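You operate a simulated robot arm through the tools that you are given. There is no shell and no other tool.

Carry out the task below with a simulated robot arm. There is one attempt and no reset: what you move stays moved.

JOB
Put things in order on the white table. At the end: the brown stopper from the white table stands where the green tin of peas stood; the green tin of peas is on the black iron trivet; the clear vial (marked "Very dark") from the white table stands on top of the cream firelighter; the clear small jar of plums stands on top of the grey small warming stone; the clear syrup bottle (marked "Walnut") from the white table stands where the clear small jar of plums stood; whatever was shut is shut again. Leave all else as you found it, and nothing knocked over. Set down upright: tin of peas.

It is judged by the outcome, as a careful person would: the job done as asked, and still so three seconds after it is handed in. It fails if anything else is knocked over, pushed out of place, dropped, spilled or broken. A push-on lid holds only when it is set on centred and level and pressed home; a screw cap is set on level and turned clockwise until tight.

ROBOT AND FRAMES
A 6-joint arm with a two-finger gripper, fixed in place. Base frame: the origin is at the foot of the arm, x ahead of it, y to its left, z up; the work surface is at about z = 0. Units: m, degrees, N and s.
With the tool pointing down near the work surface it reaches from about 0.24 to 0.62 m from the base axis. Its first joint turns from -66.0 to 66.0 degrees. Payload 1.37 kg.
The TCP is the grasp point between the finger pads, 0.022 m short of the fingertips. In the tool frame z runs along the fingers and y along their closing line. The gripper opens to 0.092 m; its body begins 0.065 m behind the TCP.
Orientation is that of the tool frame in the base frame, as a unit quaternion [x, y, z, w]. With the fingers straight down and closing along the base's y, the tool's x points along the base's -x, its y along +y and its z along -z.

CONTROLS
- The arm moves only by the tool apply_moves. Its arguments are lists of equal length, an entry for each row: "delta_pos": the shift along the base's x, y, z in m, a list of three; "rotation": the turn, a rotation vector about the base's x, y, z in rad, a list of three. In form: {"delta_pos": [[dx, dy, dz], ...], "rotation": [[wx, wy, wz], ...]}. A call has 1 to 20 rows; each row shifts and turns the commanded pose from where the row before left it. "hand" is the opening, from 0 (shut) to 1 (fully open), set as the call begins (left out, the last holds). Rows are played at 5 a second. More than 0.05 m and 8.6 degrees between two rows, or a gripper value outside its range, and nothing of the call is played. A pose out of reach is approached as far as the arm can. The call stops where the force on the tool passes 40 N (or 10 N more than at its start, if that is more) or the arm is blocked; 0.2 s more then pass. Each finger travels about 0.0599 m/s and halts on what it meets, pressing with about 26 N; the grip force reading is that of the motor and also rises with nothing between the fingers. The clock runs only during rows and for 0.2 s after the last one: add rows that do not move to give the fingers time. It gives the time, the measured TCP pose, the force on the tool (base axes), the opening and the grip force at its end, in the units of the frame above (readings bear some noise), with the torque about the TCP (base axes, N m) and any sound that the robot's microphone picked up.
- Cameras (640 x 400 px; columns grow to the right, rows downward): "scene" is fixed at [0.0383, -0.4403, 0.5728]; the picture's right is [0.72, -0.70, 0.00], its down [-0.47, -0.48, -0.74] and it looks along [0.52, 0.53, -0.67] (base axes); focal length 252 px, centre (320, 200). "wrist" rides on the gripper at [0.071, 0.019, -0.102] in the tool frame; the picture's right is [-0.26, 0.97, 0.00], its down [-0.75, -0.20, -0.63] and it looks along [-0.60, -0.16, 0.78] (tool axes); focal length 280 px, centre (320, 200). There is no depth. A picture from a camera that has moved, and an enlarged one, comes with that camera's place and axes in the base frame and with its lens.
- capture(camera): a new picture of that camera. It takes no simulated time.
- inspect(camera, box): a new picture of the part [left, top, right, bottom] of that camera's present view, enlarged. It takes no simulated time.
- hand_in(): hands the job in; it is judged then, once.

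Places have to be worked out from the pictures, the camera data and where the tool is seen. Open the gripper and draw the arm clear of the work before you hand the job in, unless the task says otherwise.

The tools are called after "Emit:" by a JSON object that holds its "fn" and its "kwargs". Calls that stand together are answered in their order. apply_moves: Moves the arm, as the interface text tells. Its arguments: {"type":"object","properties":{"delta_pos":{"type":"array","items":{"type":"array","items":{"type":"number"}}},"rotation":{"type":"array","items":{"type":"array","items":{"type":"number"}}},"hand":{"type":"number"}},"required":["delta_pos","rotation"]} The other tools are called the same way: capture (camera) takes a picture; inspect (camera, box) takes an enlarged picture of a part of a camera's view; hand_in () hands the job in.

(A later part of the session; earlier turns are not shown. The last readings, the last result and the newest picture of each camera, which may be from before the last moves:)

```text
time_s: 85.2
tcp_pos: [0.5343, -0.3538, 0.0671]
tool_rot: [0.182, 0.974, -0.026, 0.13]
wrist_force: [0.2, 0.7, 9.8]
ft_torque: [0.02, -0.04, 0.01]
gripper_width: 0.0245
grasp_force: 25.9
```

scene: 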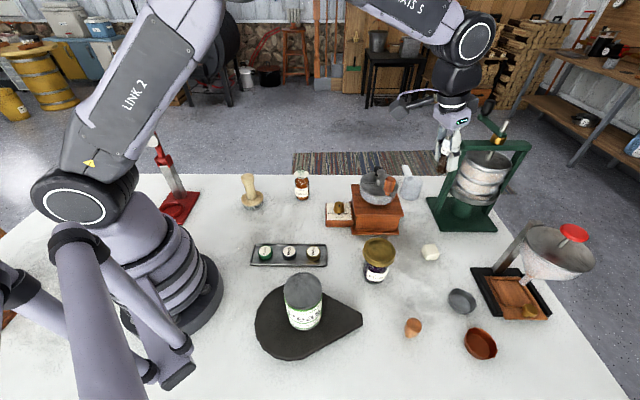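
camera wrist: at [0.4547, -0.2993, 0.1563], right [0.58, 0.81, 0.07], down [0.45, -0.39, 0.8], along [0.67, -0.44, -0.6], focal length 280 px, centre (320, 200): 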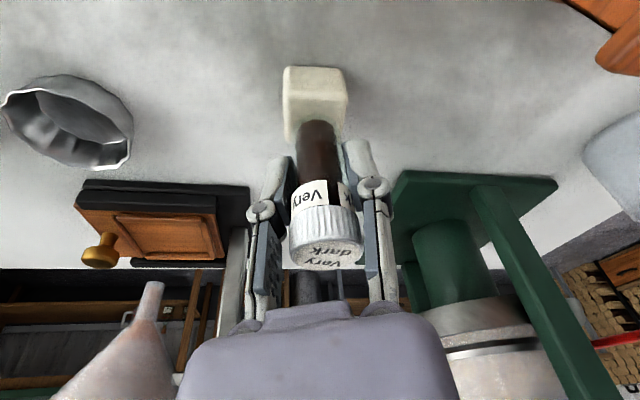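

Contact confirmed (~10 N). Ease slightly, open the hand and check it stands.

Emit:
{"fn": "apply_moves", "kwargs": {"delta_pos": [[0, 0, 0.0006], [0, 0, 0]], "rotation": [[0, 0, 0], [0, 0, 0]]}}

Emit:
{"fn": "apply_moves", "kwargs": {"delta_pos": [[0, 0, 0], [0, 0, 0], [0, 0, 0]], "rotation": [[0, 0, 0], [0, 0, 0], [0, 0, 0]], "hand": 0.5}}

Emit:
{"fn": "inspect", "kwargs": {"camera": "scene", "box": [410, 216, 456, 266]}}

Emit:
{"fn": "capture", "kwargs": {"camera": "wrist"}}

```text
time_s: 85.8
tcp_pos: [0.533, -0.3545, 0.0668]
tool_rot: [0.181, 0.975, -0.025, 0.13]
wrist_force: [2.1, -0.4, 9.5]
ft_torque: [-0.03, -0.07, 0.0]
gripper_width: 0.0248
grasp_force: 25.5
```

```text
time_s: 86.6
tcp_pos: [0.5328, -0.3538, 0.066]
tool_rot: [0.182, 0.975, -0.024, 0.129]
wrist_force: [0.1, 0.3, -0.7]
ft_torque: [-0.02, 0.01, 0.01]
gripper_width: 0.0461
grasp_force: 0.0
```

```text
8.00 times, centred on (433, 241) of scene
camera zoom: at [0.0383, -0.4403, 0.5728], right [0.72, -0.7, 0.0], down [-0.47, -0.48, -0.74], along [0.52, 0.53, -0.67], focal length 2012 px, centre (-584, -128)
```

zoom: 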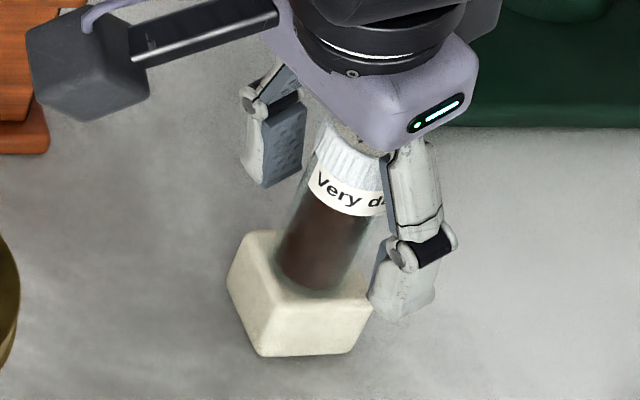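

```text
taken
camera wrist: at [0.4516, -0.2998, 0.1469], right [0.58, 0.81, 0.07], down [0.45, -0.39, 0.8], along [0.67, -0.44, -0.6], focal length 280 px, centre (320, 200)
```

wrist: 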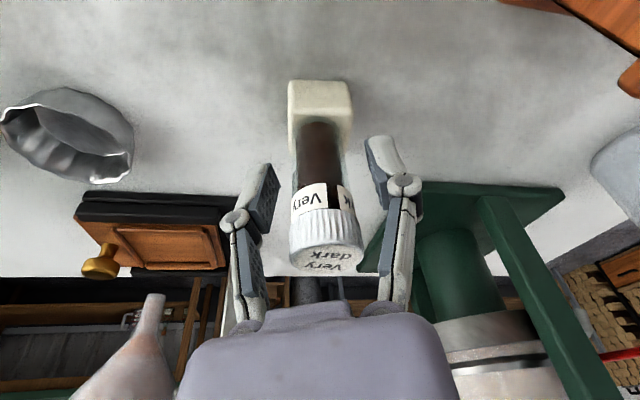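

The vial stands upright on the firelighter. Rising straight up slowly.

Emit:
{"fn": "apply_moves", "kwargs": {"delta_pos": [[0, 0, 0.015], [0, 0, 0.025], [0, 0, 0.03], [0, 0, 0.04], [0, 0, 0.04], [0, 0, 0.04], [0, 0, 0]], "rotation": [[0, 0, 0], [0, 0, 0], [0, 0, 0], [0, 0, 0], [0, 0, 0], [0, 0, 0], [0, 0, 0]]}}

Emit:
{"fn": "inspect", "kwargs": {"camera": "scene", "box": [400, 200, 470, 270]}}

Emit:
{"fn": "capture", "kwargs": {"camera": "wrist"}}

Emit:
{"fn": "capture", "kwargs": {"camera": "scene"}}

```text
time_s: 88.2
tcp_pos: [0.5373, -0.3542, 0.259]
tool_rot: [0.182, 0.974, -0.024, 0.129]
wrist_force: [0.1, 0.0, 0.6]
ft_torque: [-0.04, -0.04, 0.03]
gripper_width: 0.0461
grasp_force: 0.0
```

```text
5.71 times, centred on (435, 235) of scene
camera zoom: at [0.0383, -0.4403, 0.5728], right [0.72, -0.7, 0.0], down [-0.47, -0.48, -0.74], along [0.52, 0.53, -0.67], focal length 1437 px, centre (-337, 0)
```

zoom: 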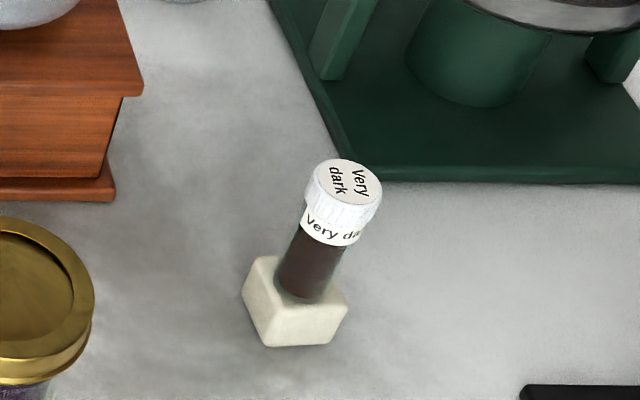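

```text
taken
camera wrist: at [0.4552, -0.3003, 0.3386], right [0.58, 0.81, 0.07], down [0.45, -0.39, 0.8], along [0.67, -0.44, -0.6], focal length 280 px, centre (320, 200)
```

wrist: 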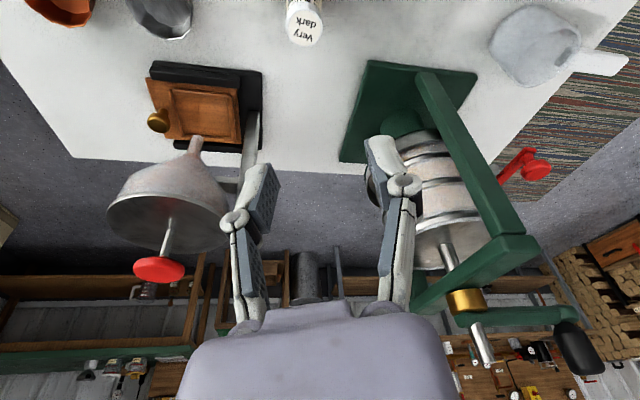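

```text
taken
```

scene: 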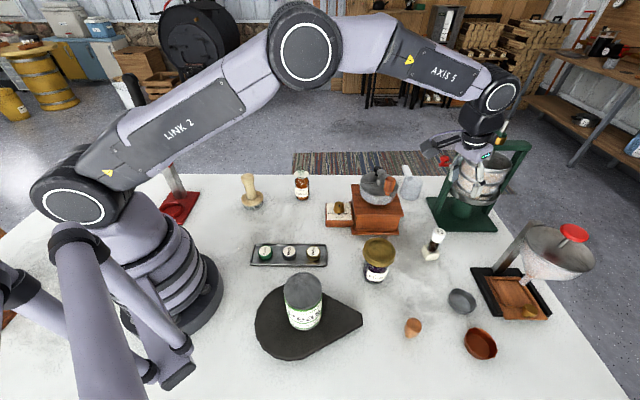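

The vial stands well. I notice something roundish near the press, partly behind the finger; let me zoom there since I still must find the warming stone.

Emit:
{"fn": "inspect", "kwargs": {"camera": "wrist", "box": [330, 50, 480, 260]}}

Emit:
{"fn": "inspect", "kwargs": {"camera": "wrist", "box": [0, 0, 300, 180]}}

```text
1.90 times, centred on (405, 155) of wrist
camera zoom: at [0.4552, -0.3003, 0.3386], right [0.58, 0.81, 0.07], down [0.45, -0.39, 0.8], along [0.67, -0.44, -0.6], focal length 534 px, centre (158, 286)
```

zoom: 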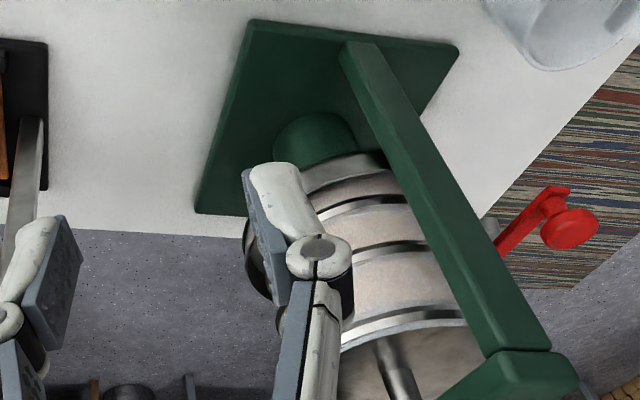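

```text
2.13 times, centred on (150, 90) of wrist
camera zoom: at [0.4552, -0.3003, 0.3386], right [0.58, 0.81, 0.07], down [0.45, -0.39, 0.8], along [0.67, -0.44, -0.6], focal length 598 px, centre (683, 435)
```

zoom: 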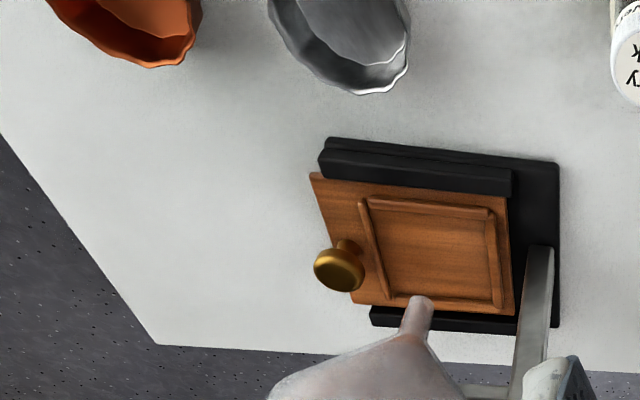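

The dark ring is part of the press. A pale grey stone could be camouflaged on the smudged grey-white table, so I'll scan the bare table areas at high zoom.

Emit:
{"fn": "inspect", "kwargs": {"camera": "scene", "box": [190, 170, 350, 270]}}

Emit:
{"fn": "inspect", "kwargs": {"camera": "scene", "box": [150, 300, 330, 400]}}

Emit:
{"fn": "inspect", "kwargs": {"camera": "scene", "box": [320, 300, 480, 400]}}

Emit:
{"fn": "inspect", "kwargs": {"camera": "scene", "box": [460, 300, 640, 400]}}

Emit:
{"fn": "inspect", "kwargs": {"camera": "scene", "box": [0, 160, 200, 290]}}

Emit:
{"fn": "inspect", "kwargs": {"camera": "scene", "box": [390, 170, 540, 290]}}

```text
4.00 times, centred on (270, 220) of scene
camera zoom: at [0.0383, -0.4403, 0.5728], right [0.72, -0.7, 0.0], down [-0.47, -0.48, -0.74], along [0.52, 0.53, -0.67], focal length 1006 px, centre (520, 120)
```

zoom: 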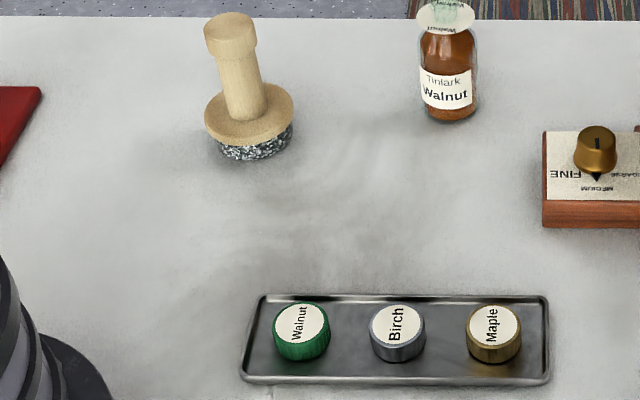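

```text
3.56 times, centred on (240, 350) of scene
camera zoom: at [0.0383, -0.4403, 0.5728], right [0.72, -0.7, 0.0], down [-0.47, -0.48, -0.74], along [0.52, 0.53, -0.67], focal length 894 px, centre (604, -333)
```

zoom: 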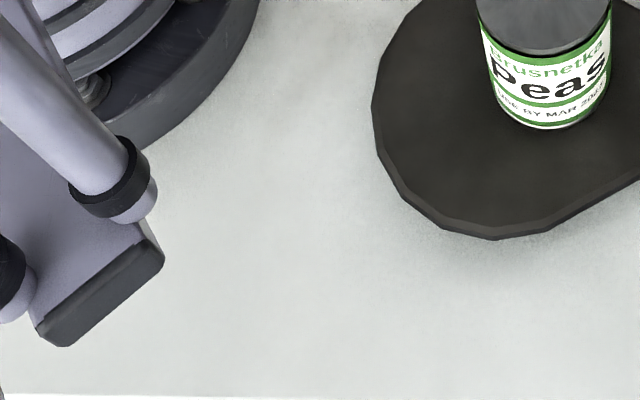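

```text
4.00 times, centred on (400, 350) of scene
camera zoom: at [0.0383, -0.4403, 0.5728], right [0.72, -0.7, 0.0], down [-0.47, -0.48, -0.74], along [0.52, 0.53, -0.67], focal length 1006 px, centre (0, -400)
```

zoom: 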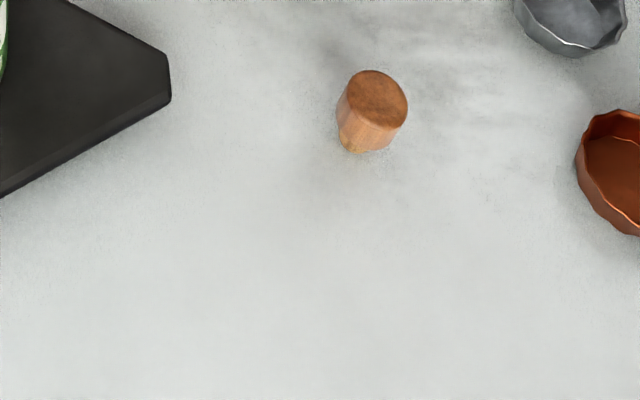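

```text
3.56 times, centred on (550, 350) of scene
camera zoom: at [0.0383, -0.4403, 0.5728], right [0.72, -0.7, 0.0], down [-0.47, -0.48, -0.74], along [0.52, 0.53, -0.67], focal length 894 px, centre (-498, -333)
```

zoom: 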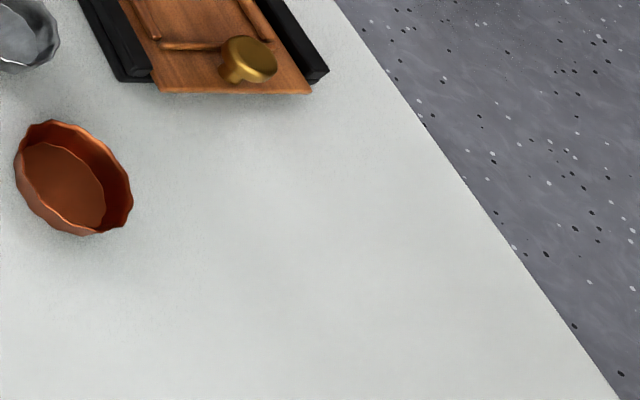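

```text
3.08 times, centred on (100, 225) of scene
camera zoom: at [0.0383, -0.4403, 0.5728], right [0.72, -0.7, 0.0], down [-0.47, -0.48, -0.74], along [0.52, 0.53, -0.67], focal length 774 px, centre (997, 123)
```

zoom: 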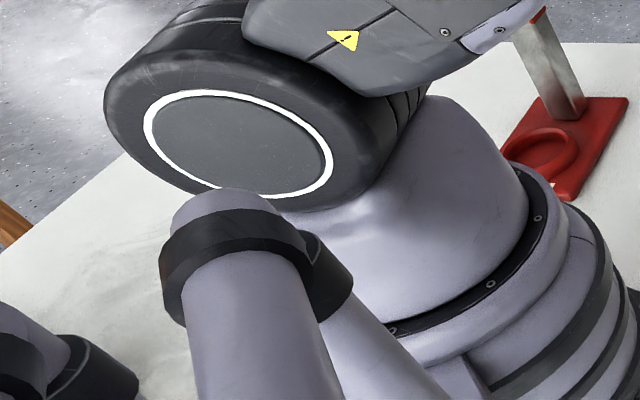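

```text
3.33 times, centred on (465, 230) of scene
camera zoom: at [0.0383, -0.4403, 0.5728], right [0.72, -0.7, 0.0], down [-0.47, -0.48, -0.74], along [0.52, 0.53, -0.67], focal length 838 px, centre (-163, 100)
```

zoom: 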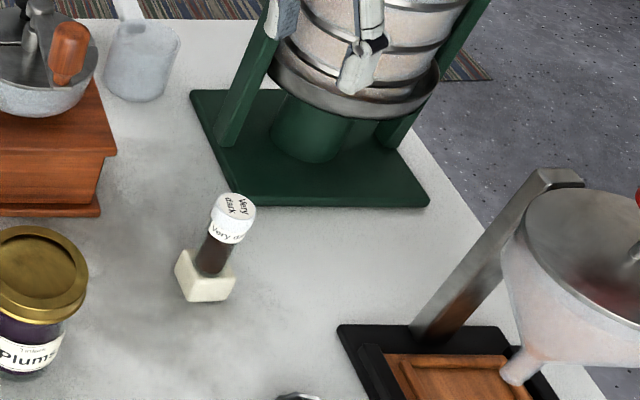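

No stone on the open table. The grinder has a shut drawer on its far side (brass knob with a label near the vial's old spot) — "whatever was shut is shut again" hints at that. I'll straighten the tool and go look at that drawer face.

Emit:
{"fn": "apply_moves", "kwargs": {"delta_pos": [[0, 0, 0.03], [0, 0, 0.04], [0.0079, 0.043, 0], [0.0079, 0.043, 0], [0.0079, 0.043, 0], [0.0079, 0.043, 0], [0.0079, 0.043, 0], [0.0079, 0.043, 0], [0.0079, 0.043, 0], [0.0079, 0.043, 0], [0, 0, 0]], "rotation": [[0.0474, 0.1221, 0], [0.0474, 0.1221, 0], [0, 0, -0.085], [0, 0, -0.085], [0, 0, -0.085], [0, 0, -0.085], [0, 0, -0.085], [0, 0, -0.085], [0, 0, -0.085], [0, 0, -0.085], [0, 0, 0]]}}

Emit:
{"fn": "capture", "kwargs": {"camera": "wrist"}}

Emit:
{"fn": "capture", "kwargs": {"camera": "scene"}}

```text
time_s: 90.6
tcp_pos: [0.5797, 0.0038, 0.3249]
tool_rot: [0.501, 0.866, 0.0, -0.002]
wrist_force: [0.3, -0.2, 0.0]
ft_torque: [0.0, 0.01, -0.02]
gripper_width: 0.0458
grasp_force: 0.0
out of reach, approached as far as the arm can: row 2
```

```text
taken
camera wrist: at [0.5618, 0.0761, 0.4265], right [0.97, 0.25, 0.0], down [0.2, -0.75, 0.63], along [0.16, -0.6, -0.78], focal length 280 px, centre (320, 200)
```

wrist: 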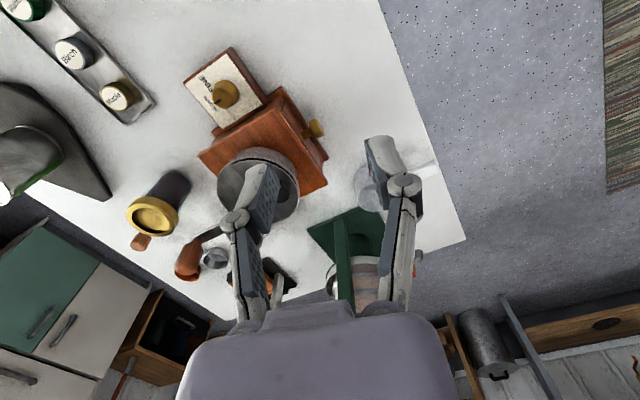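

```text
taken
```

scene: 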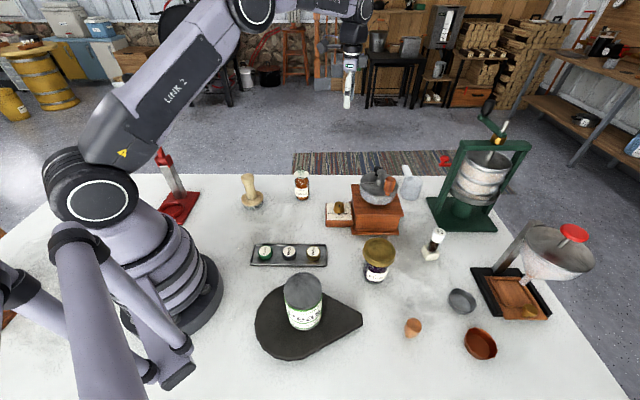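

Emit:
{"fn": "apply_moves", "kwargs": {"delta_pos": [[0.005, 0.01, -0.04], [0.005, 0.01, -0.04], [0.005, 0.01, -0.04], [0, 0, -0.04], [0, 0, 0]], "rotation": [[0, 0, 0], [0, 0, 0], [0, 0, 0], [0, 0, 0], [0, 0, 0]]}}

Emit:
{"fn": "capture", "kwargs": {"camera": "wrist"}}

Emit:
{"fn": "inspect", "kwargs": {"camera": "wrist", "box": [200, 40, 420, 220]}}

```text
time_s: 91.8
tcp_pos: [0.5945, 0.0306, 0.1622]
tool_rot: [0.501, 0.865, -0.001, 0.0]
wrist_force: [-0.1, -0.7, 1.2]
ft_torque: [-0.01, -0.01, 0.04]
gripper_width: 0.0459
grasp_force: 0.0
```

```text
taken
camera wrist: at [0.5763, 0.1038, 0.2643], right [0.97, 0.25, 0.0], down [0.2, -0.75, 0.63], along [0.16, -0.6, -0.78], focal length 280 px, centre (320, 200)
```

wrist: 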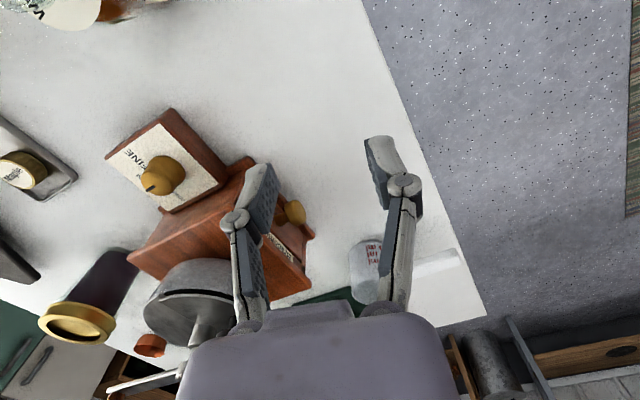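

```text
2.22 times, centred on (310, 130) of wrist
camera zoom: at [0.5763, 0.1038, 0.2643], right [0.97, 0.25, 0.0], down [0.2, -0.75, 0.63], along [0.16, -0.6, -0.78], focal length 623 px, centre (342, 356)
```

zoom: 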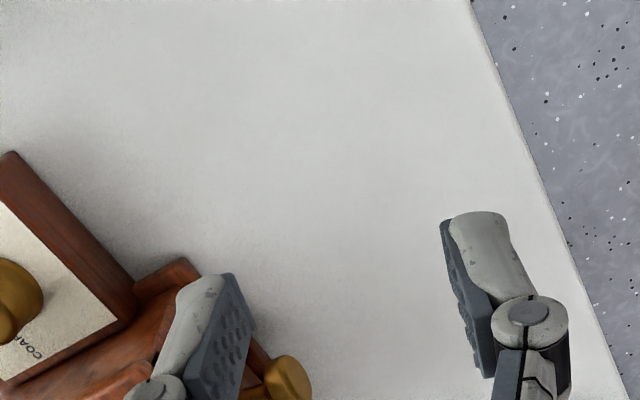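

Emit:
{"fn": "apply_moves", "kwargs": {"delta_pos": [[-0.004, 0, 0], [-0.004, 0, 0], [-0.004, 0, 0], [-0.004, 0, 0], [-0.004, 0, 0], [0, 0, 0]], "rotation": [[0, 0, -0.14], [0, 0, -0.14], [0, 0, -0.14], [0, 0, -0.14], [0, 0, -0.14], [0, 0, 0]]}}

Emit:
{"fn": "capture", "kwargs": {"camera": "wrist"}}

Emit:
{"fn": "inspect", "kwargs": {"camera": "wrist", "box": [250, 120, 440, 290]}}

```text
time_s: 93.2
tcp_pos: [0.5743, 0.0331, 0.1617]
tool_rot: [0.767, 0.642, 0.001, 0.0]
wrist_force: [0.1, -0.8, 0.2]
ft_torque: [0.0, -0.02, 0.0]
gripper_width: 0.0461
grasp_force: 0.0
```

```text
taken
camera wrist: at [0.6058, 0.1004, 0.2635], right [0.9, -0.43, 0.0], down [-0.34, -0.7, 0.63], along [-0.27, -0.56, -0.78], focal length 280 px, centre (320, 200)
```

wrist: 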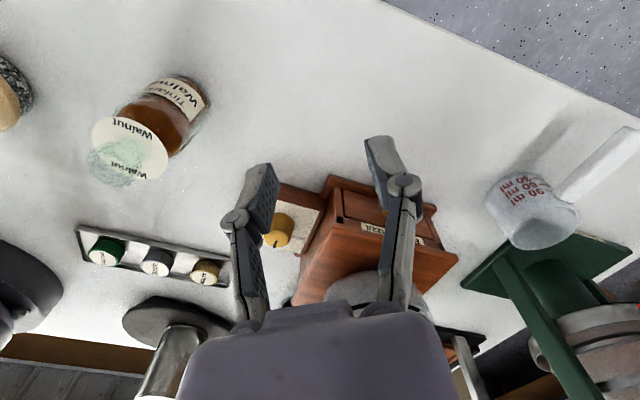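

```text
2.35 times, centred on (345, 205) of wrist
camera zoom: at [0.6058, 0.1004, 0.2635], right [0.9, -0.43, 0.0], down [-0.34, -0.7, 0.63], along [-0.27, -0.56, -0.78], focal length 660 px, centre (261, 188)
```

zoom: 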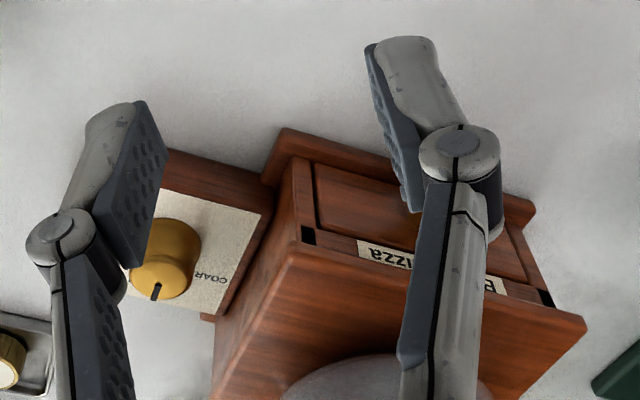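

The drawer knob sits tight under the hopper and isn't a sensible place for a stone a jar should stand on. Let me re-examine the trivet's edges and the jar's base from the scene camera in case the stone is tucked underneath or beside something.

Emit:
{"fn": "inspect", "kwargs": {"camera": "scene", "box": [245, 320, 325, 370]}}

Emit:
{"fn": "inspect", "kwargs": {"camera": "scene", "box": [310, 285, 370, 345]}}

Emit:
{"fn": "inspect", "kwargs": {"camera": "scene", "box": [235, 190, 275, 215]}}

Emit:
{"fn": "inspect", "kwargs": {"camera": "wrist", "box": [0, 40, 60, 150]}}

```text
8.00 times, centred on (285, 345) of scene
camera zoom: at [0.0383, -0.4403, 0.5728], right [0.72, -0.7, 0.0], down [-0.47, -0.48, -0.74], along [0.52, 0.53, -0.67], focal length 2012 px, centre (600, -960)
```

zoom: 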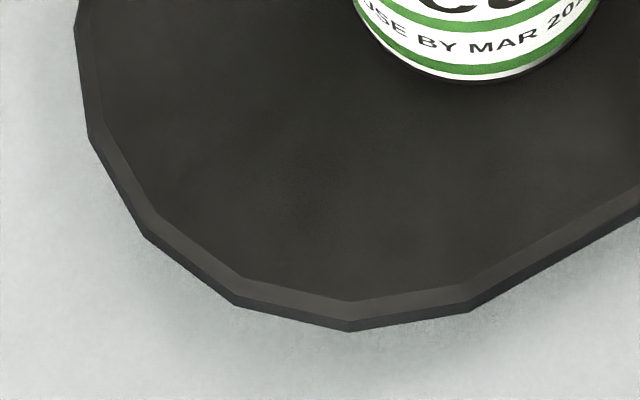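

```text
6.67 times, centred on (340, 315) of scene
camera zoom: at [0.0383, -0.4403, 0.5728], right [0.72, -0.7, 0.0], down [-0.47, -0.48, -0.74], along [0.52, 0.53, -0.67], focal length 1676 px, centre (187, -567)
```

zoom: 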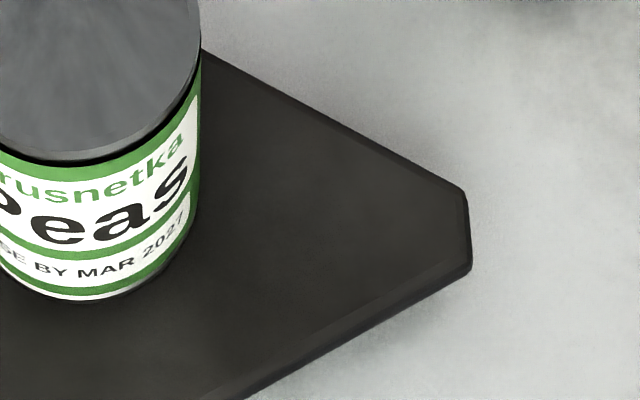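

```text
16.00 times, centred on (255, 202) of scene
camera zoom: at [0.0383, -0.4403, 0.5728], right [0.72, -0.7, 0.0], down [-0.47, -0.48, -0.74], along [0.52, 0.53, -0.67], focal length 4024 px, centre (1360, 160)
```

zoom: 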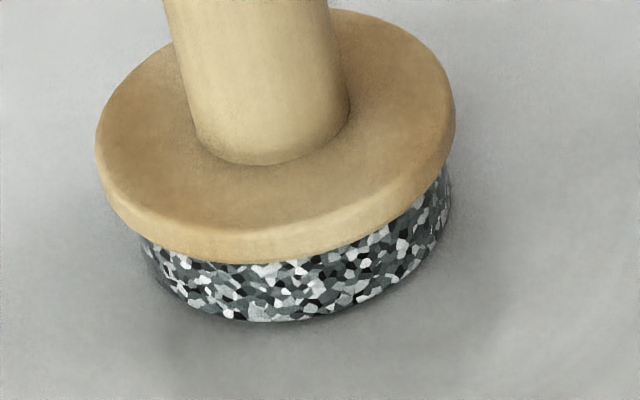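

```text
3.64 times, centred on (30, 95) of wrist
camera zoom: at [0.6058, 0.1004, 0.2635], right [0.9, -0.43, 0.0], down [-0.34, -0.7, 0.63], along [-0.27, -0.56, -0.78], focal length 1020 px, centre (1374, 582)
```

zoom: 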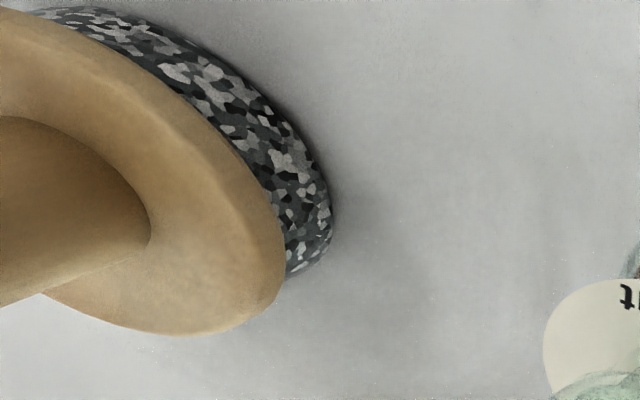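

The mottled table hides nothing else, and the job's own list says "whatever was shut is shut again" — the grinder's drawer, which the vial was standing in front of, is the one reachable shut thing, so the small stone may be inside. I'll shift to get the drawer knob in view between the fingers.

Emit:
{"fn": "apply_moves", "kwargs": {"delta_pos": [[0.014, -0.006, -0.01], [0.014, -0.006, -0.01], [0.013, -0.006, -0.005], [0, 0, 0]], "rotation": [[0, 0, 0], [0, 0, 0], [0, 0, 0], [0, 0, 0]]}}

Emit:
{"fn": "capture", "kwargs": {"camera": "wrist"}}

Emit:
{"fn": "inspect", "kwargs": {"camera": "wrist", "box": [250, 120, 440, 290]}}

```text
time_s: 94.2
tcp_pos: [0.6148, 0.0135, 0.1366]
tool_rot: [0.767, 0.642, -0.001, 0.0]
wrist_force: [-0.6, -0.1, 0.4]
ft_torque: [-0.01, 0.03, -0.03]
gripper_width: 0.0458
grasp_force: 0.2
```

```text
taken
camera wrist: at [0.6463, 0.0816, 0.2385], right [0.9, -0.43, 0.0], down [-0.33, -0.71, 0.63], along [-0.27, -0.56, -0.78], focal length 280 px, centre (320, 200)
```

wrist: 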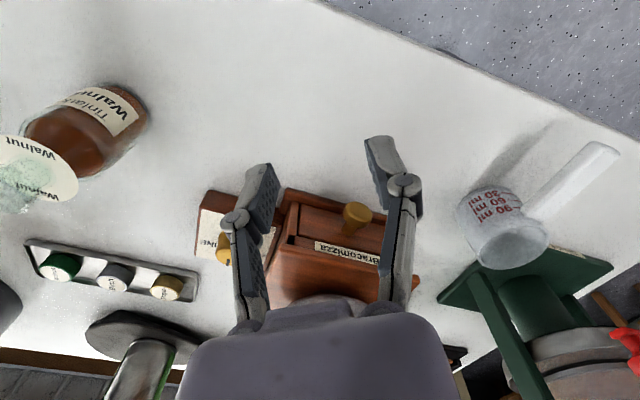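

```text
2.35 times, centred on (345, 205) of wrist
camera zoom: at [0.6463, 0.0816, 0.2385], right [0.9, -0.43, 0.0], down [-0.33, -0.71, 0.63], along [-0.27, -0.56, -0.78], focal length 660 px, centre (261, 188)
```

zoom: 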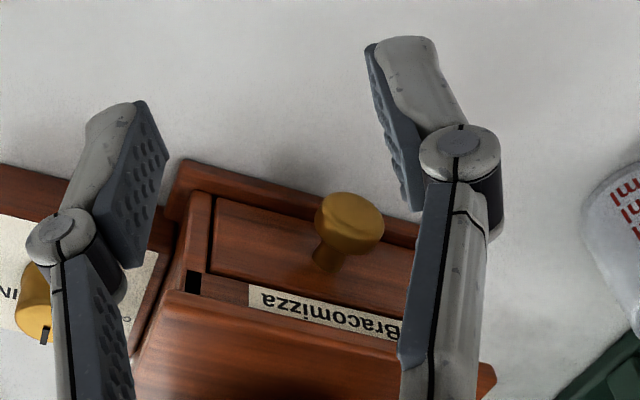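

The drawer ("Bracomizza" mill) has a brass knob with its head at about (0.603, -0.095, 0.038), pulling out along (0.68, 0.73). I'll turn the hand so the fingers straddle the knob sideways and tilt the gripper body away from the hopper, then look again.

Emit:
{"fn": "apply_moves", "kwargs": {"delta_pos": [[0, 0.004, 0.01], [0, 0.004, 0.01], [0, 0, 0], [0, 0, 0], [0, 0, 0], [0, 0, 0], [0, 0, 0], [0, 0, 0]], "rotation": [[0, 0, -0.1361], [0, 0, -0.1361], [0, 0, -0.1361], [0, 0, -0.1361], [-0.114, -0.0233, 0], [-0.114, -0.0233, 0], [-0.114, -0.0233, 0], [0, 0, 0]]}}

Emit:
{"fn": "capture", "kwargs": {"camera": "wrist"}}

Emit:
{"fn": "capture", "kwargs": {"camera": "scene"}}

```text
time_s: 96.0
tcp_pos: [0.6138, 0.0227, 0.1569]
tool_rot: [0.897, 0.405, -0.039, 0.17]
wrist_force: [0.1, 0.6, -0.1]
ft_torque: [0.03, -0.02, 0.0]
gripper_width: 0.046
grasp_force: 0.0
```

```text
taken
camera wrist: at [0.6691, 0.0972, 0.2434], right [0.54, -0.78, 0.32], down [-0.7, -0.2, 0.69], along [-0.47, -0.59, -0.65], focal length 280 px, centre (320, 200)
```

wrist: 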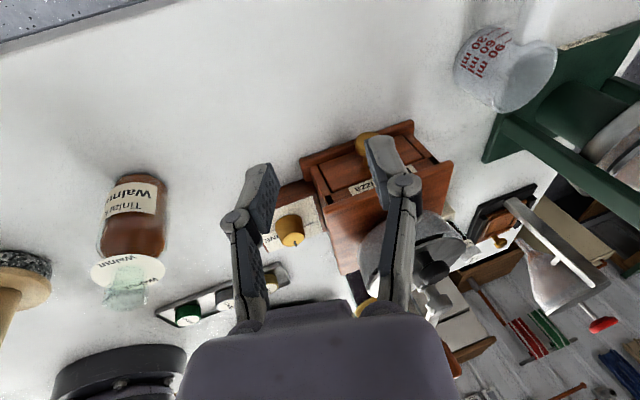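

```text
taken
```

scene: 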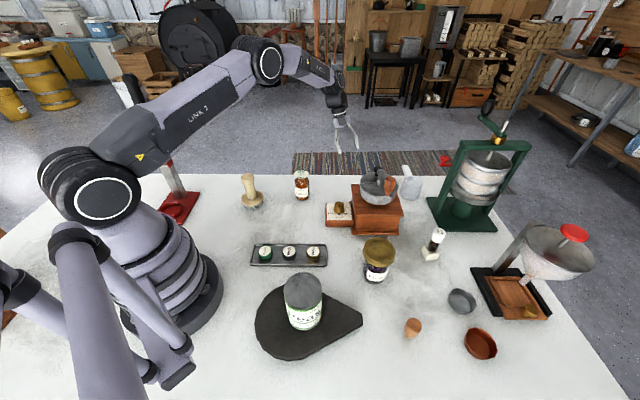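

Orientation is as intended. Moving to a pre-grasp line above the knob along the tilted tool axis.

Emit:
{"fn": "apply_moves", "kwargs": {"delta_pos": [[-0.0089, -0.039, 0], [-0.0089, -0.039, 0], [0.0014, -0.0067, -0.0188], [0.0014, -0.0067, -0.0188], [0, 0, 0]], "rotation": [[0, 0, 0], [0, 0, 0], [0, 0, 0], [0, 0, 0], [0, 0, 0]]}}

Emit:
{"fn": "capture", "kwargs": {"camera": "wrist"}}

Emit:
{"fn": "inspect", "kwargs": {"camera": "scene", "box": [310, 80, 450, 240]}}

Emit:
{"fn": "inspect", "kwargs": {"camera": "wrist", "box": [240, 90, 440, 290]}}

```text
time_s: 97.2
tcp_pos: [0.5999, -0.0703, 0.1207]
tool_rot: [0.897, 0.405, -0.039, 0.17]
wrist_force: [0.8, 0.2, 0.6]
ft_torque: [0.0, 0.01, 0.03]
gripper_width: 0.0462
grasp_force: 0.1
```

```text
taken
camera wrist: at [0.6542, 0.0045, 0.2068], right [0.54, -0.78, 0.32], down [-0.7, -0.2, 0.69], along [-0.47, -0.59, -0.65], focal length 280 px, centre (320, 200)
```

wrist: 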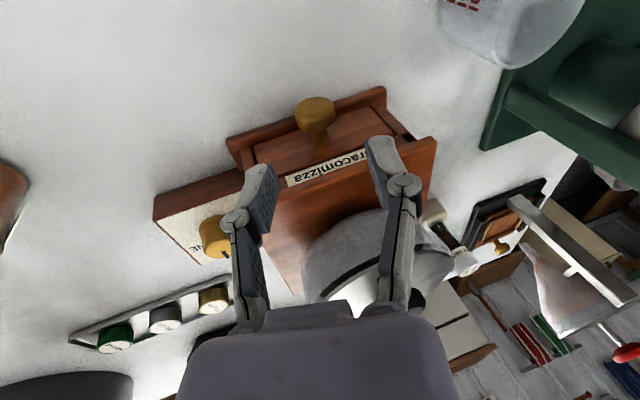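

```text
2.50 times, centred on (380, 160) of scene
camera zoom: at [0.0383, -0.4403, 0.5728], right [0.72, -0.7, 0.0], down [-0.47, -0.48, -0.74], along [0.52, 0.53, -0.67], focal length 629 px, centre (170, 300)
```

zoom: 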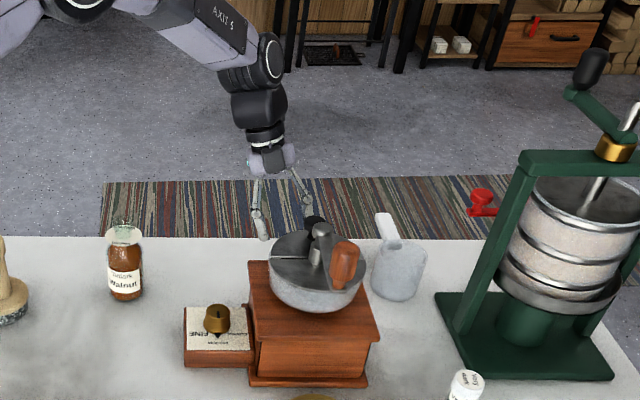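

```text
2.00 times, centred on (340, 190) of wrist
camera zoom: at [0.6542, 0.0045, 0.2068], right [0.54, -0.78, 0.32], down [-0.7, -0.2, 0.69], along [-0.47, -0.59, -0.65], focal length 561 px, centre (280, 220)
```

zoom: 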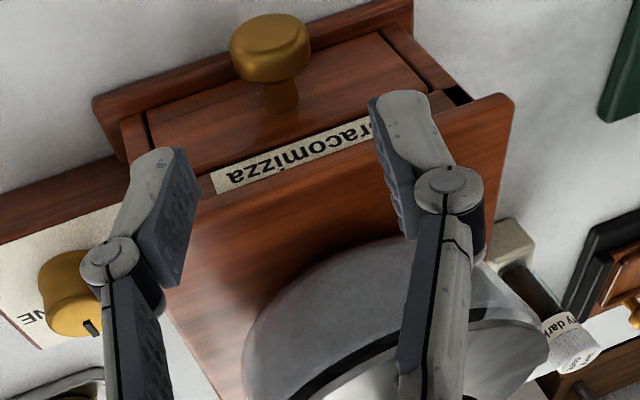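

The knob head is confirmed at (0.6026, -0.096, 0.038). Advancing along the tool axis toward it, stopping short to check clearances.

Emit:
{"fn": "apply_moves", "kwargs": {"delta_pos": [[0.0008, -0.006, -0.018], [0.0008, -0.006, -0.018], [0.0008, -0.006, -0.018], [0, 0, 0]], "rotation": [[0, 0, 0], [0, 0, 0], [0, 0, 0], [0, 0, 0]]}}

Emit:
{"fn": "capture", "kwargs": {"camera": "wrist"}}

Emit:
{"fn": "inspect", "kwargs": {"camera": "scene", "box": [330, 110, 430, 220]}}

```text
time_s: 98.2
tcp_pos: [0.6039, -0.086, 0.065]
tool_rot: [0.897, 0.406, -0.039, 0.17]
wrist_force: [0.0, 0.4, 0.3]
ft_torque: [0.01, -0.01, 0.02]
gripper_width: 0.046
grasp_force: 0.0
```

```text
taken
camera wrist: at [0.6581, -0.0121, 0.1517], right [0.54, -0.78, 0.32], down [-0.7, -0.2, 0.69], along [-0.47, -0.59, -0.65], focal length 280 px, centre (320, 200)
```

wrist: 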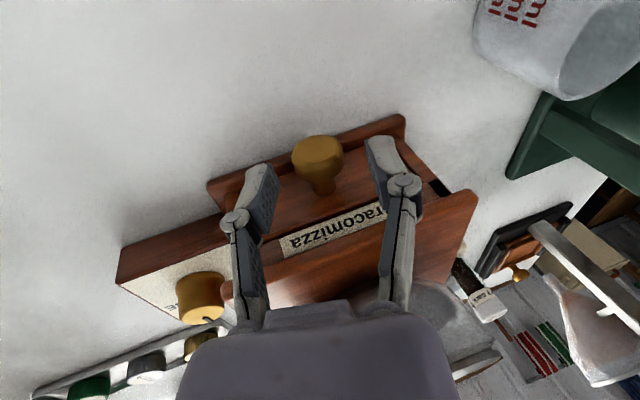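

```text
3.64 times, centred on (380, 165) of scene
camera zoom: at [0.0383, -0.4403, 0.5728], right [0.72, -0.7, 0.0], down [-0.47, -0.48, -0.74], along [0.52, 0.53, -0.67], focal length 914 px, centre (102, 327)
```

zoom: 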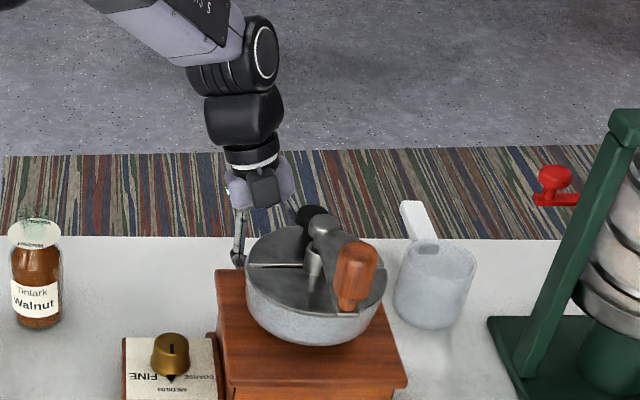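

Clearances look fine. Final approach to the knob and then close.

Emit:
{"fn": "apply_moves", "kwargs": {"delta_pos": [[0, -0.004, -0.008], [-0.0005, -0.004, -0.008], [0, 0, 0]], "rotation": [[0, 0, 0], [0, 0, 0], [0, 0, 0]]}}

Emit:
{"fn": "capture", "kwargs": {"camera": "wrist"}}

Emit:
{"fn": "inspect", "kwargs": {"camera": "wrist", "box": [220, 100, 440, 300]}}

```text
time_s: 99.0
tcp_pos: [0.6017, -0.0949, 0.0494]
tool_rot: [0.897, 0.406, -0.038, 0.17]
wrist_force: [-0.1, -0.2, 0.3]
ft_torque: [-0.01, -0.01, 0.0]
gripper_width: 0.0458
grasp_force: 0.2
```

```text
taken
camera wrist: at [0.656, -0.0198, 0.136], right [0.54, -0.78, 0.32], down [-0.7, -0.2, 0.69], along [-0.47, -0.59, -0.65], focal length 280 px, centre (320, 200)
```

wrist: 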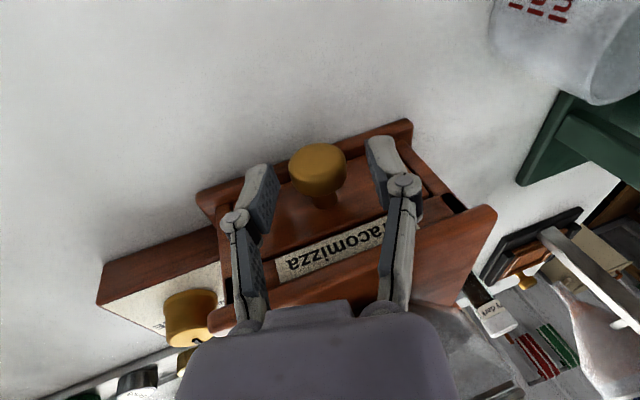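

```text
2.00 times, centred on (330, 200) of wrist
camera zoom: at [0.656, -0.0198, 0.136], right [0.54, -0.78, 0.32], down [-0.7, -0.2, 0.69], along [-0.47, -0.59, -0.65], focal length 561 px, centre (300, 200)
```

zoom: 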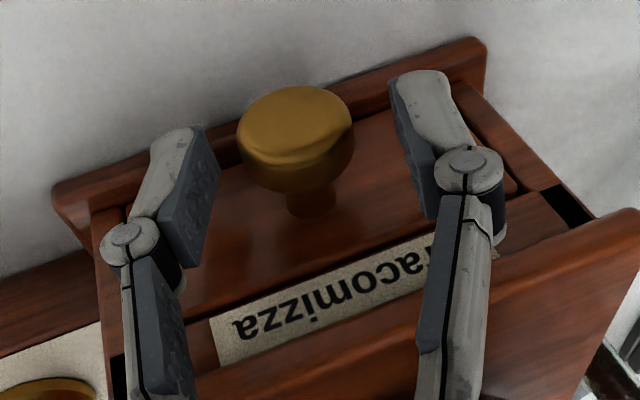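

The knob head is between the pads. I'll go 3 mm deeper and close on it.

Emit:
{"fn": "apply_moves", "kwargs": {"delta_pos": [[0.001, -0.0005, -0.003], [0, 0, 0]], "rotation": [[0, 0, 0], [0, 0, 0]]}}

Emit:
{"fn": "apply_moves", "kwargs": {"delta_pos": [[0, 0, 0], [0, 0, 0], [0, 0, 0], [0, 0, 0]], "rotation": [[0, 0, 0], [0, 0, 0], [0, 0, 0], [0, 0, 0]], "hand": 0.0}}

Emit:
{"fn": "inspect", "kwargs": {"camera": "wrist", "box": [220, 100, 440, 300]}}

```text
time_s: 99.6
tcp_pos: [0.602, -0.0958, 0.0464]
tool_rot: [0.898, 0.405, -0.038, 0.17]
wrist_force: [-0.3, -0.5, 0.2]
ft_torque: [0.0, -0.03, 0.02]
gripper_width: 0.0459
grasp_force: 0.0
```

```text
time_s: 100.6
tcp_pos: [0.6011, -0.0948, 0.045]
tool_rot: [0.897, 0.407, -0.04, 0.17]
wrist_force: [-14.1, 14.0, 2.4]
ft_torque: [0.03, 0.22, -0.06]
gripper_width: 0.0262
grasp_force: 27.9
```

```text
2.00 times, centred on (330, 200) of wrist
camera zoom: at [0.6565, -0.0198, 0.1317], right [0.54, -0.78, 0.31], down [-0.7, -0.2, 0.69], along [-0.47, -0.59, -0.65], focal length 561 px, centre (300, 200)
```

zoom: 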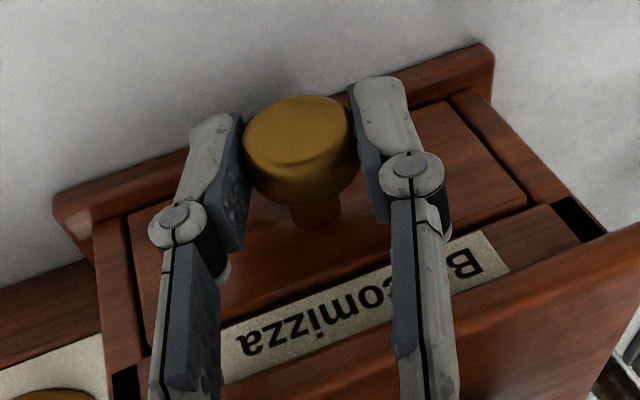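

Gripped (0.026 m), with some sideways load from a slight offset. Relieving that first.

Emit:
{"fn": "apply_moves", "kwargs": {"delta_pos": [[-0.001, 0.0009, 0], [0, 0, 0]], "rotation": [[0, 0, 0], [0, 0, 0]]}}

```text
time_s: 101.2
tcp_pos: [0.6004, -0.0951, 0.0452]
tool_rot: [0.897, 0.406, -0.039, 0.168]
wrist_force: [-10.8, 15.7, -2.7]
ft_torque: [0.04, 0.2, -0.01]
gripper_width: 0.0263
grasp_force: 28.4
```

Emit:
{"fn": "apply_moves", "kwargs": {"delta_pos": [[-0.0012, 0.001, -0.0003], [0, 0, 0]], "rotation": [[0, 0, 0], [0, 0, 0]]}}

```text
time_s: 101.8
tcp_pos: [0.6003, -0.0949, 0.0462]
tool_rot: [0.897, 0.406, -0.038, 0.17]
wrist_force: [1.0, 3.7, -10.3]
ft_torque: [0.08, -0.02, 0.09]
gripper_width: 0.0264
grasp_force: 27.9
```

Lateral load is gone. Now I pull outward along the drawer's axis in small steps and watch the force.

Emit:
{"fn": "apply_moves", "kwargs": {"delta_pos": [[0, 0, -0.0006], [0.0014, 0.0014, 0], [0.0014, 0.0014, 0], [0, 0, 0]], "rotation": [[0, 0, 0], [0, 0, 0], [0, 0, 0], [0, 0, 0]]}}

Emit:
{"fn": "inspect", "kwargs": {"camera": "wrist", "box": [220, 100, 440, 300]}}

```text
time_s: 102.8
tcp_pos: [0.6037, -0.0936, 0.0453]
tool_rot: [0.897, 0.405, -0.038, 0.17]
wrist_force: [13.1, -14.3, -10.5]
ft_torque: [-0.29, 0.14, 0.03]
gripper_width: 0.0265
grasp_force: 27.8
```

```text
2.00 times, centred on (330, 200) of wrist
camera zoom: at [0.6575, -0.0178, 0.1318], right [0.54, -0.78, 0.32], down [-0.7, -0.2, 0.69], along [-0.47, -0.59, -0.65], focal length 561 px, centre (300, 200)
```

zoom: 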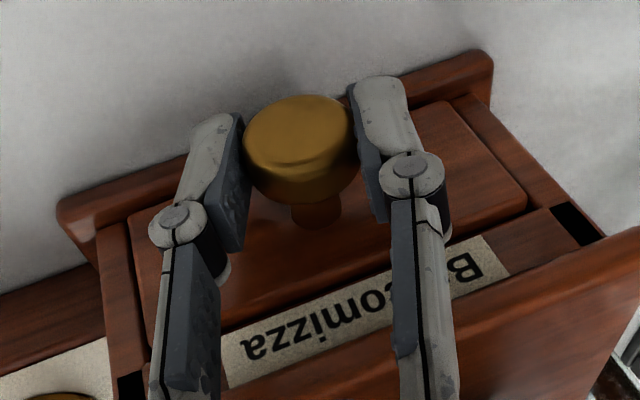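

Emit:
{"fn": "apply_moves", "kwargs": {"delta_pos": [[0.0011, -0.001, -0.0006], [0, 0, 0]], "rotation": [[0, 0, 0], [0, 0, 0]]}}

Emit:
{"fn": "inspect", "kwargs": {"camera": "wrist", "box": [200, 80, 480, 300]}}

```text
time_s: 103.4
tcp_pos: [0.6042, -0.0918, 0.045]
tool_rot: [0.898, 0.405, -0.039, 0.17]
wrist_force: [5.5, -5.7, 4.4]
ft_torque: [-0.36, 0.18, -0.03]
gripper_width: 0.0264
grasp_force: 27.9
```

```text
1.82 times, centred on (340, 190) of wrist
camera zoom: at [0.6585, -0.0169, 0.1319], right [0.54, -0.78, 0.32], down [-0.7, -0.2, 0.69], along [-0.47, -0.59, -0.65], focal length 510 px, centre (284, 218)
```

zoom: 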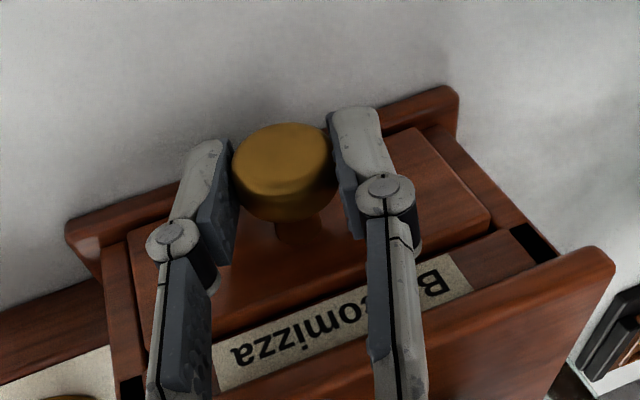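

The drawer seems to be coming out (about 5 mm) with low resistance. Continuing in small steps with force feedback.

Emit:
{"fn": "apply_moves", "kwargs": {"delta_pos": [[0.0018, 0.0014, 0], [0.0018, 0.0014, 0], [0, 0, 0]], "rotation": [[0, 0, 0], [0, 0, 0], [0, 0, 0]]}}

Emit:
{"fn": "inspect", "kwargs": {"camera": "wrist", "box": [200, 80, 480, 300]}}

Emit:
{"fn": "inspect", "kwargs": {"camera": "scene", "box": [320, 150, 420, 240]}}

```text
time_s: 104.2
tcp_pos: [0.6068, -0.088, 0.0448]
tool_rot: [0.898, 0.406, -0.039, 0.168]
wrist_force: [-9.0, 11.2, 16.1]
ft_torque: [0.01, 0.12, -0.02]
gripper_width: 0.0266
grasp_force: 28.7
```

```text
1.82 times, centred on (340, 190) of wrist
camera zoom: at [0.6619, -0.0143, 0.1313], right [0.54, -0.78, 0.32], down [-0.7, -0.2, 0.69], along [-0.47, -0.59, -0.65], focal length 510 px, centre (284, 218)
```

zoom: 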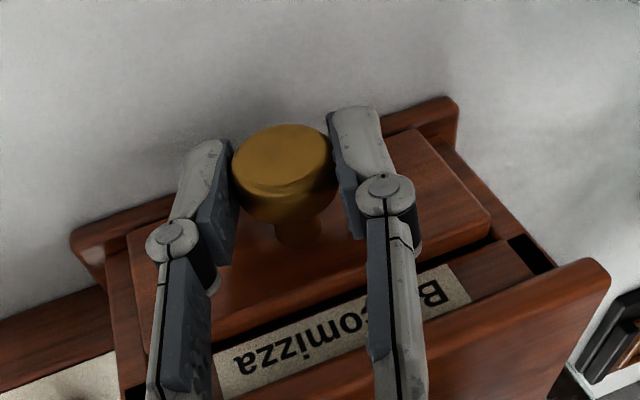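

```text
4.44 times, centred on (370, 195) of scene
camera zoom: at [0.0382, -0.4402, 0.5728], right [0.72, -0.7, 0.0], down [-0.47, -0.48, -0.74], along [0.52, 0.53, -0.67], focal length 1118 px, centre (98, 222)
```

zoom: 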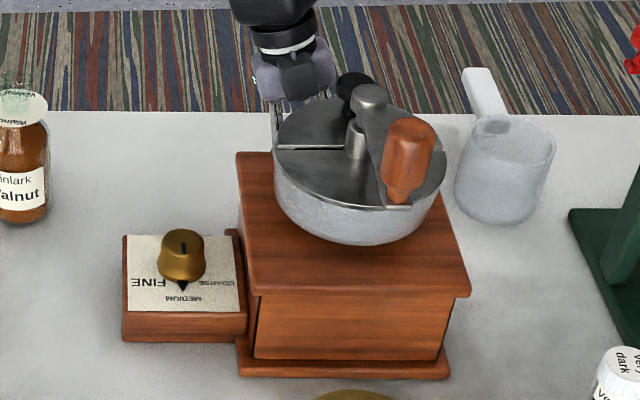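

The drawer is opening — a gap shows behind its front. I'll correct slightly and keep pulling.

Emit:
{"fn": "apply_moves", "kwargs": {"delta_pos": [[-0.0007, 0.0007, 0.001], [0.0027, 0.0028, 0], [0.0027, 0.0028, 0], [0, 0, 0]], "rotation": [[0, 0, 0], [0, 0, 0], [0, 0, 0], [0, 0, 0]]}}

Emit:
{"fn": "inspect", "kwargs": {"camera": "wrist", "box": [200, 80, 480, 300]}}

```text
time_s: 105.2
tcp_pos: [0.6116, -0.0835, 0.0446]
tool_rot: [0.897, 0.405, -0.039, 0.17]
wrist_force: [8.1, -7.2, -10.0]
ft_torque: [-0.12, 0.09, 0.05]
gripper_width: 0.0264
grasp_force: 27.9
```

```text
1.82 times, centred on (340, 190) of wrist
camera zoom: at [0.6662, -0.0098, 0.131], right [0.54, -0.78, 0.32], down [-0.7, -0.2, 0.69], along [-0.47, -0.59, -0.65], focal length 510 px, centre (284, 218)
```

zoom: 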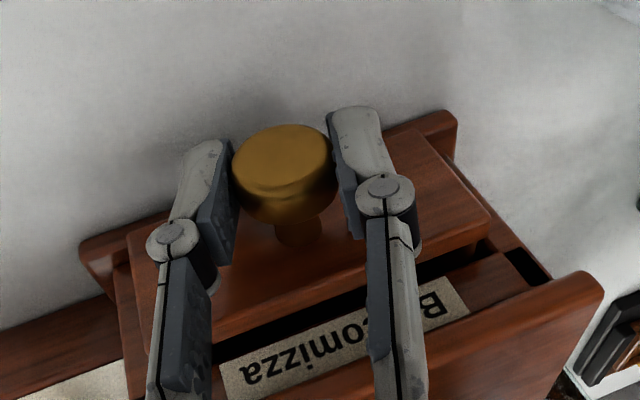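

Opening smoothly along 45°. Continuing.

Emit:
{"fn": "apply_moves", "kwargs": {"delta_pos": [[0.0031, 0.0026, -0.0004], [0.003, 0.0029, 0], [0.0029, 0.0029, 0], [0.0029, 0.0029, 0], [0, 0, 0]], "rotation": [[0, 0, 0], [0, 0, 0], [0, 0, 0], [0, 0, 0], [0, 0, 0]]}}

Emit:
{"fn": "inspect", "kwargs": {"camera": "wrist", "box": [200, 80, 480, 300]}}

```text
time_s: 106.4
tcp_pos: [0.6235, -0.0722, 0.0447]
tool_rot: [0.898, 0.405, -0.039, 0.168]
wrist_force: [3.6, -2.9, -3.6]
ft_torque: [0.01, 0.01, 0.06]
gripper_width: 0.0265
grasp_force: 28.0
```

```text
1.82 times, centred on (340, 190) of wrist
camera zoom: at [0.6783, 0.0022, 0.1312], right [0.54, -0.78, 0.32], down [-0.7, -0.2, 0.69], along [-0.47, -0.59, -0.65], focal length 510 px, centre (284, 218)
```

zoom: 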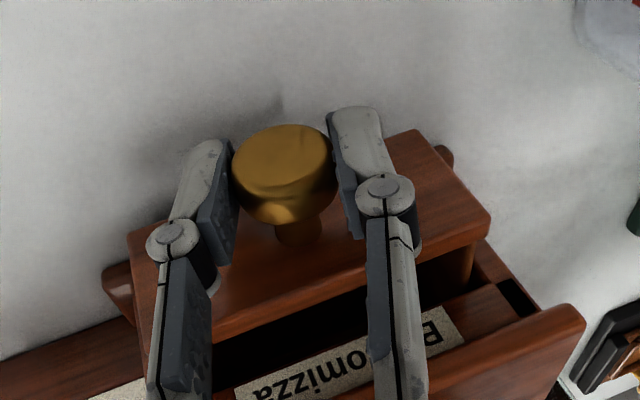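

About 3 cm open with light forces. Pulling further.

Emit:
{"fn": "apply_moves", "kwargs": {"delta_pos": [[0.003, 0.0028, 0], [0.003, 0.0029, 0], [0.003, 0.0029, 0], [0.003, 0.0029, 0], [0, 0, 0]], "rotation": [[0, 0, 0], [0, 0, 0], [0, 0, 0], [0, 0, 0], [0, 0, 0]]}}

Emit:
{"fn": "capture", "kwargs": {"camera": "wrist"}}

Emit:
{"fn": "inspect", "kwargs": {"camera": "scene", "box": [320, 130, 430, 240]}}

```text
time_s: 107.6
tcp_pos: [0.6357, -0.0607, 0.0447]
tool_rot: [0.897, 0.406, -0.038, 0.17]
wrist_force: [-10.3, 9.5, 11.6]
ft_torque: [-0.22, 0.34, -0.08]
gripper_width: 0.0262
grasp_force: 28.0
```

```text
taken
camera wrist: at [0.691, 0.0149, 0.1312], right [0.54, -0.78, 0.32], down [-0.7, -0.2, 0.69], along [-0.47, -0.59, -0.65], focal length 280 px, centre (320, 200)
```

wrist: 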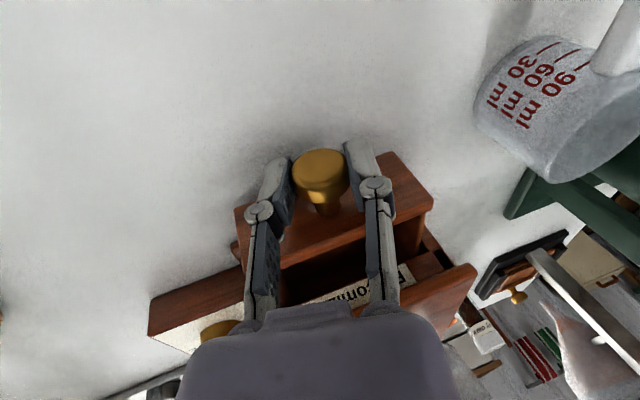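

```text
3.64 times, centred on (375, 185) of scene
camera zoom: at [0.0382, -0.4402, 0.5728], right [0.72, -0.7, 0.0], down [-0.47, -0.48, -0.74], along [0.52, 0.53, -0.67], focal length 914 px, centre (120, 254)
```

zoom: 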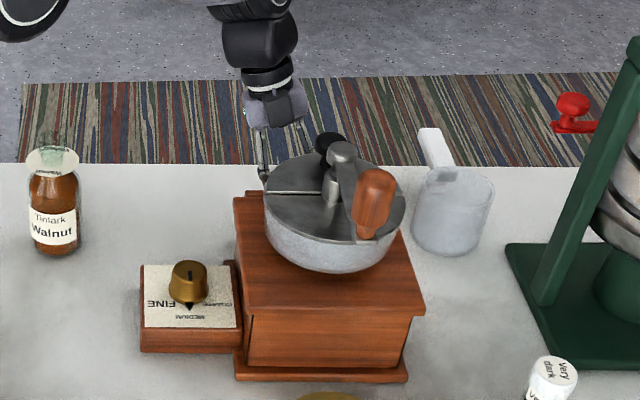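

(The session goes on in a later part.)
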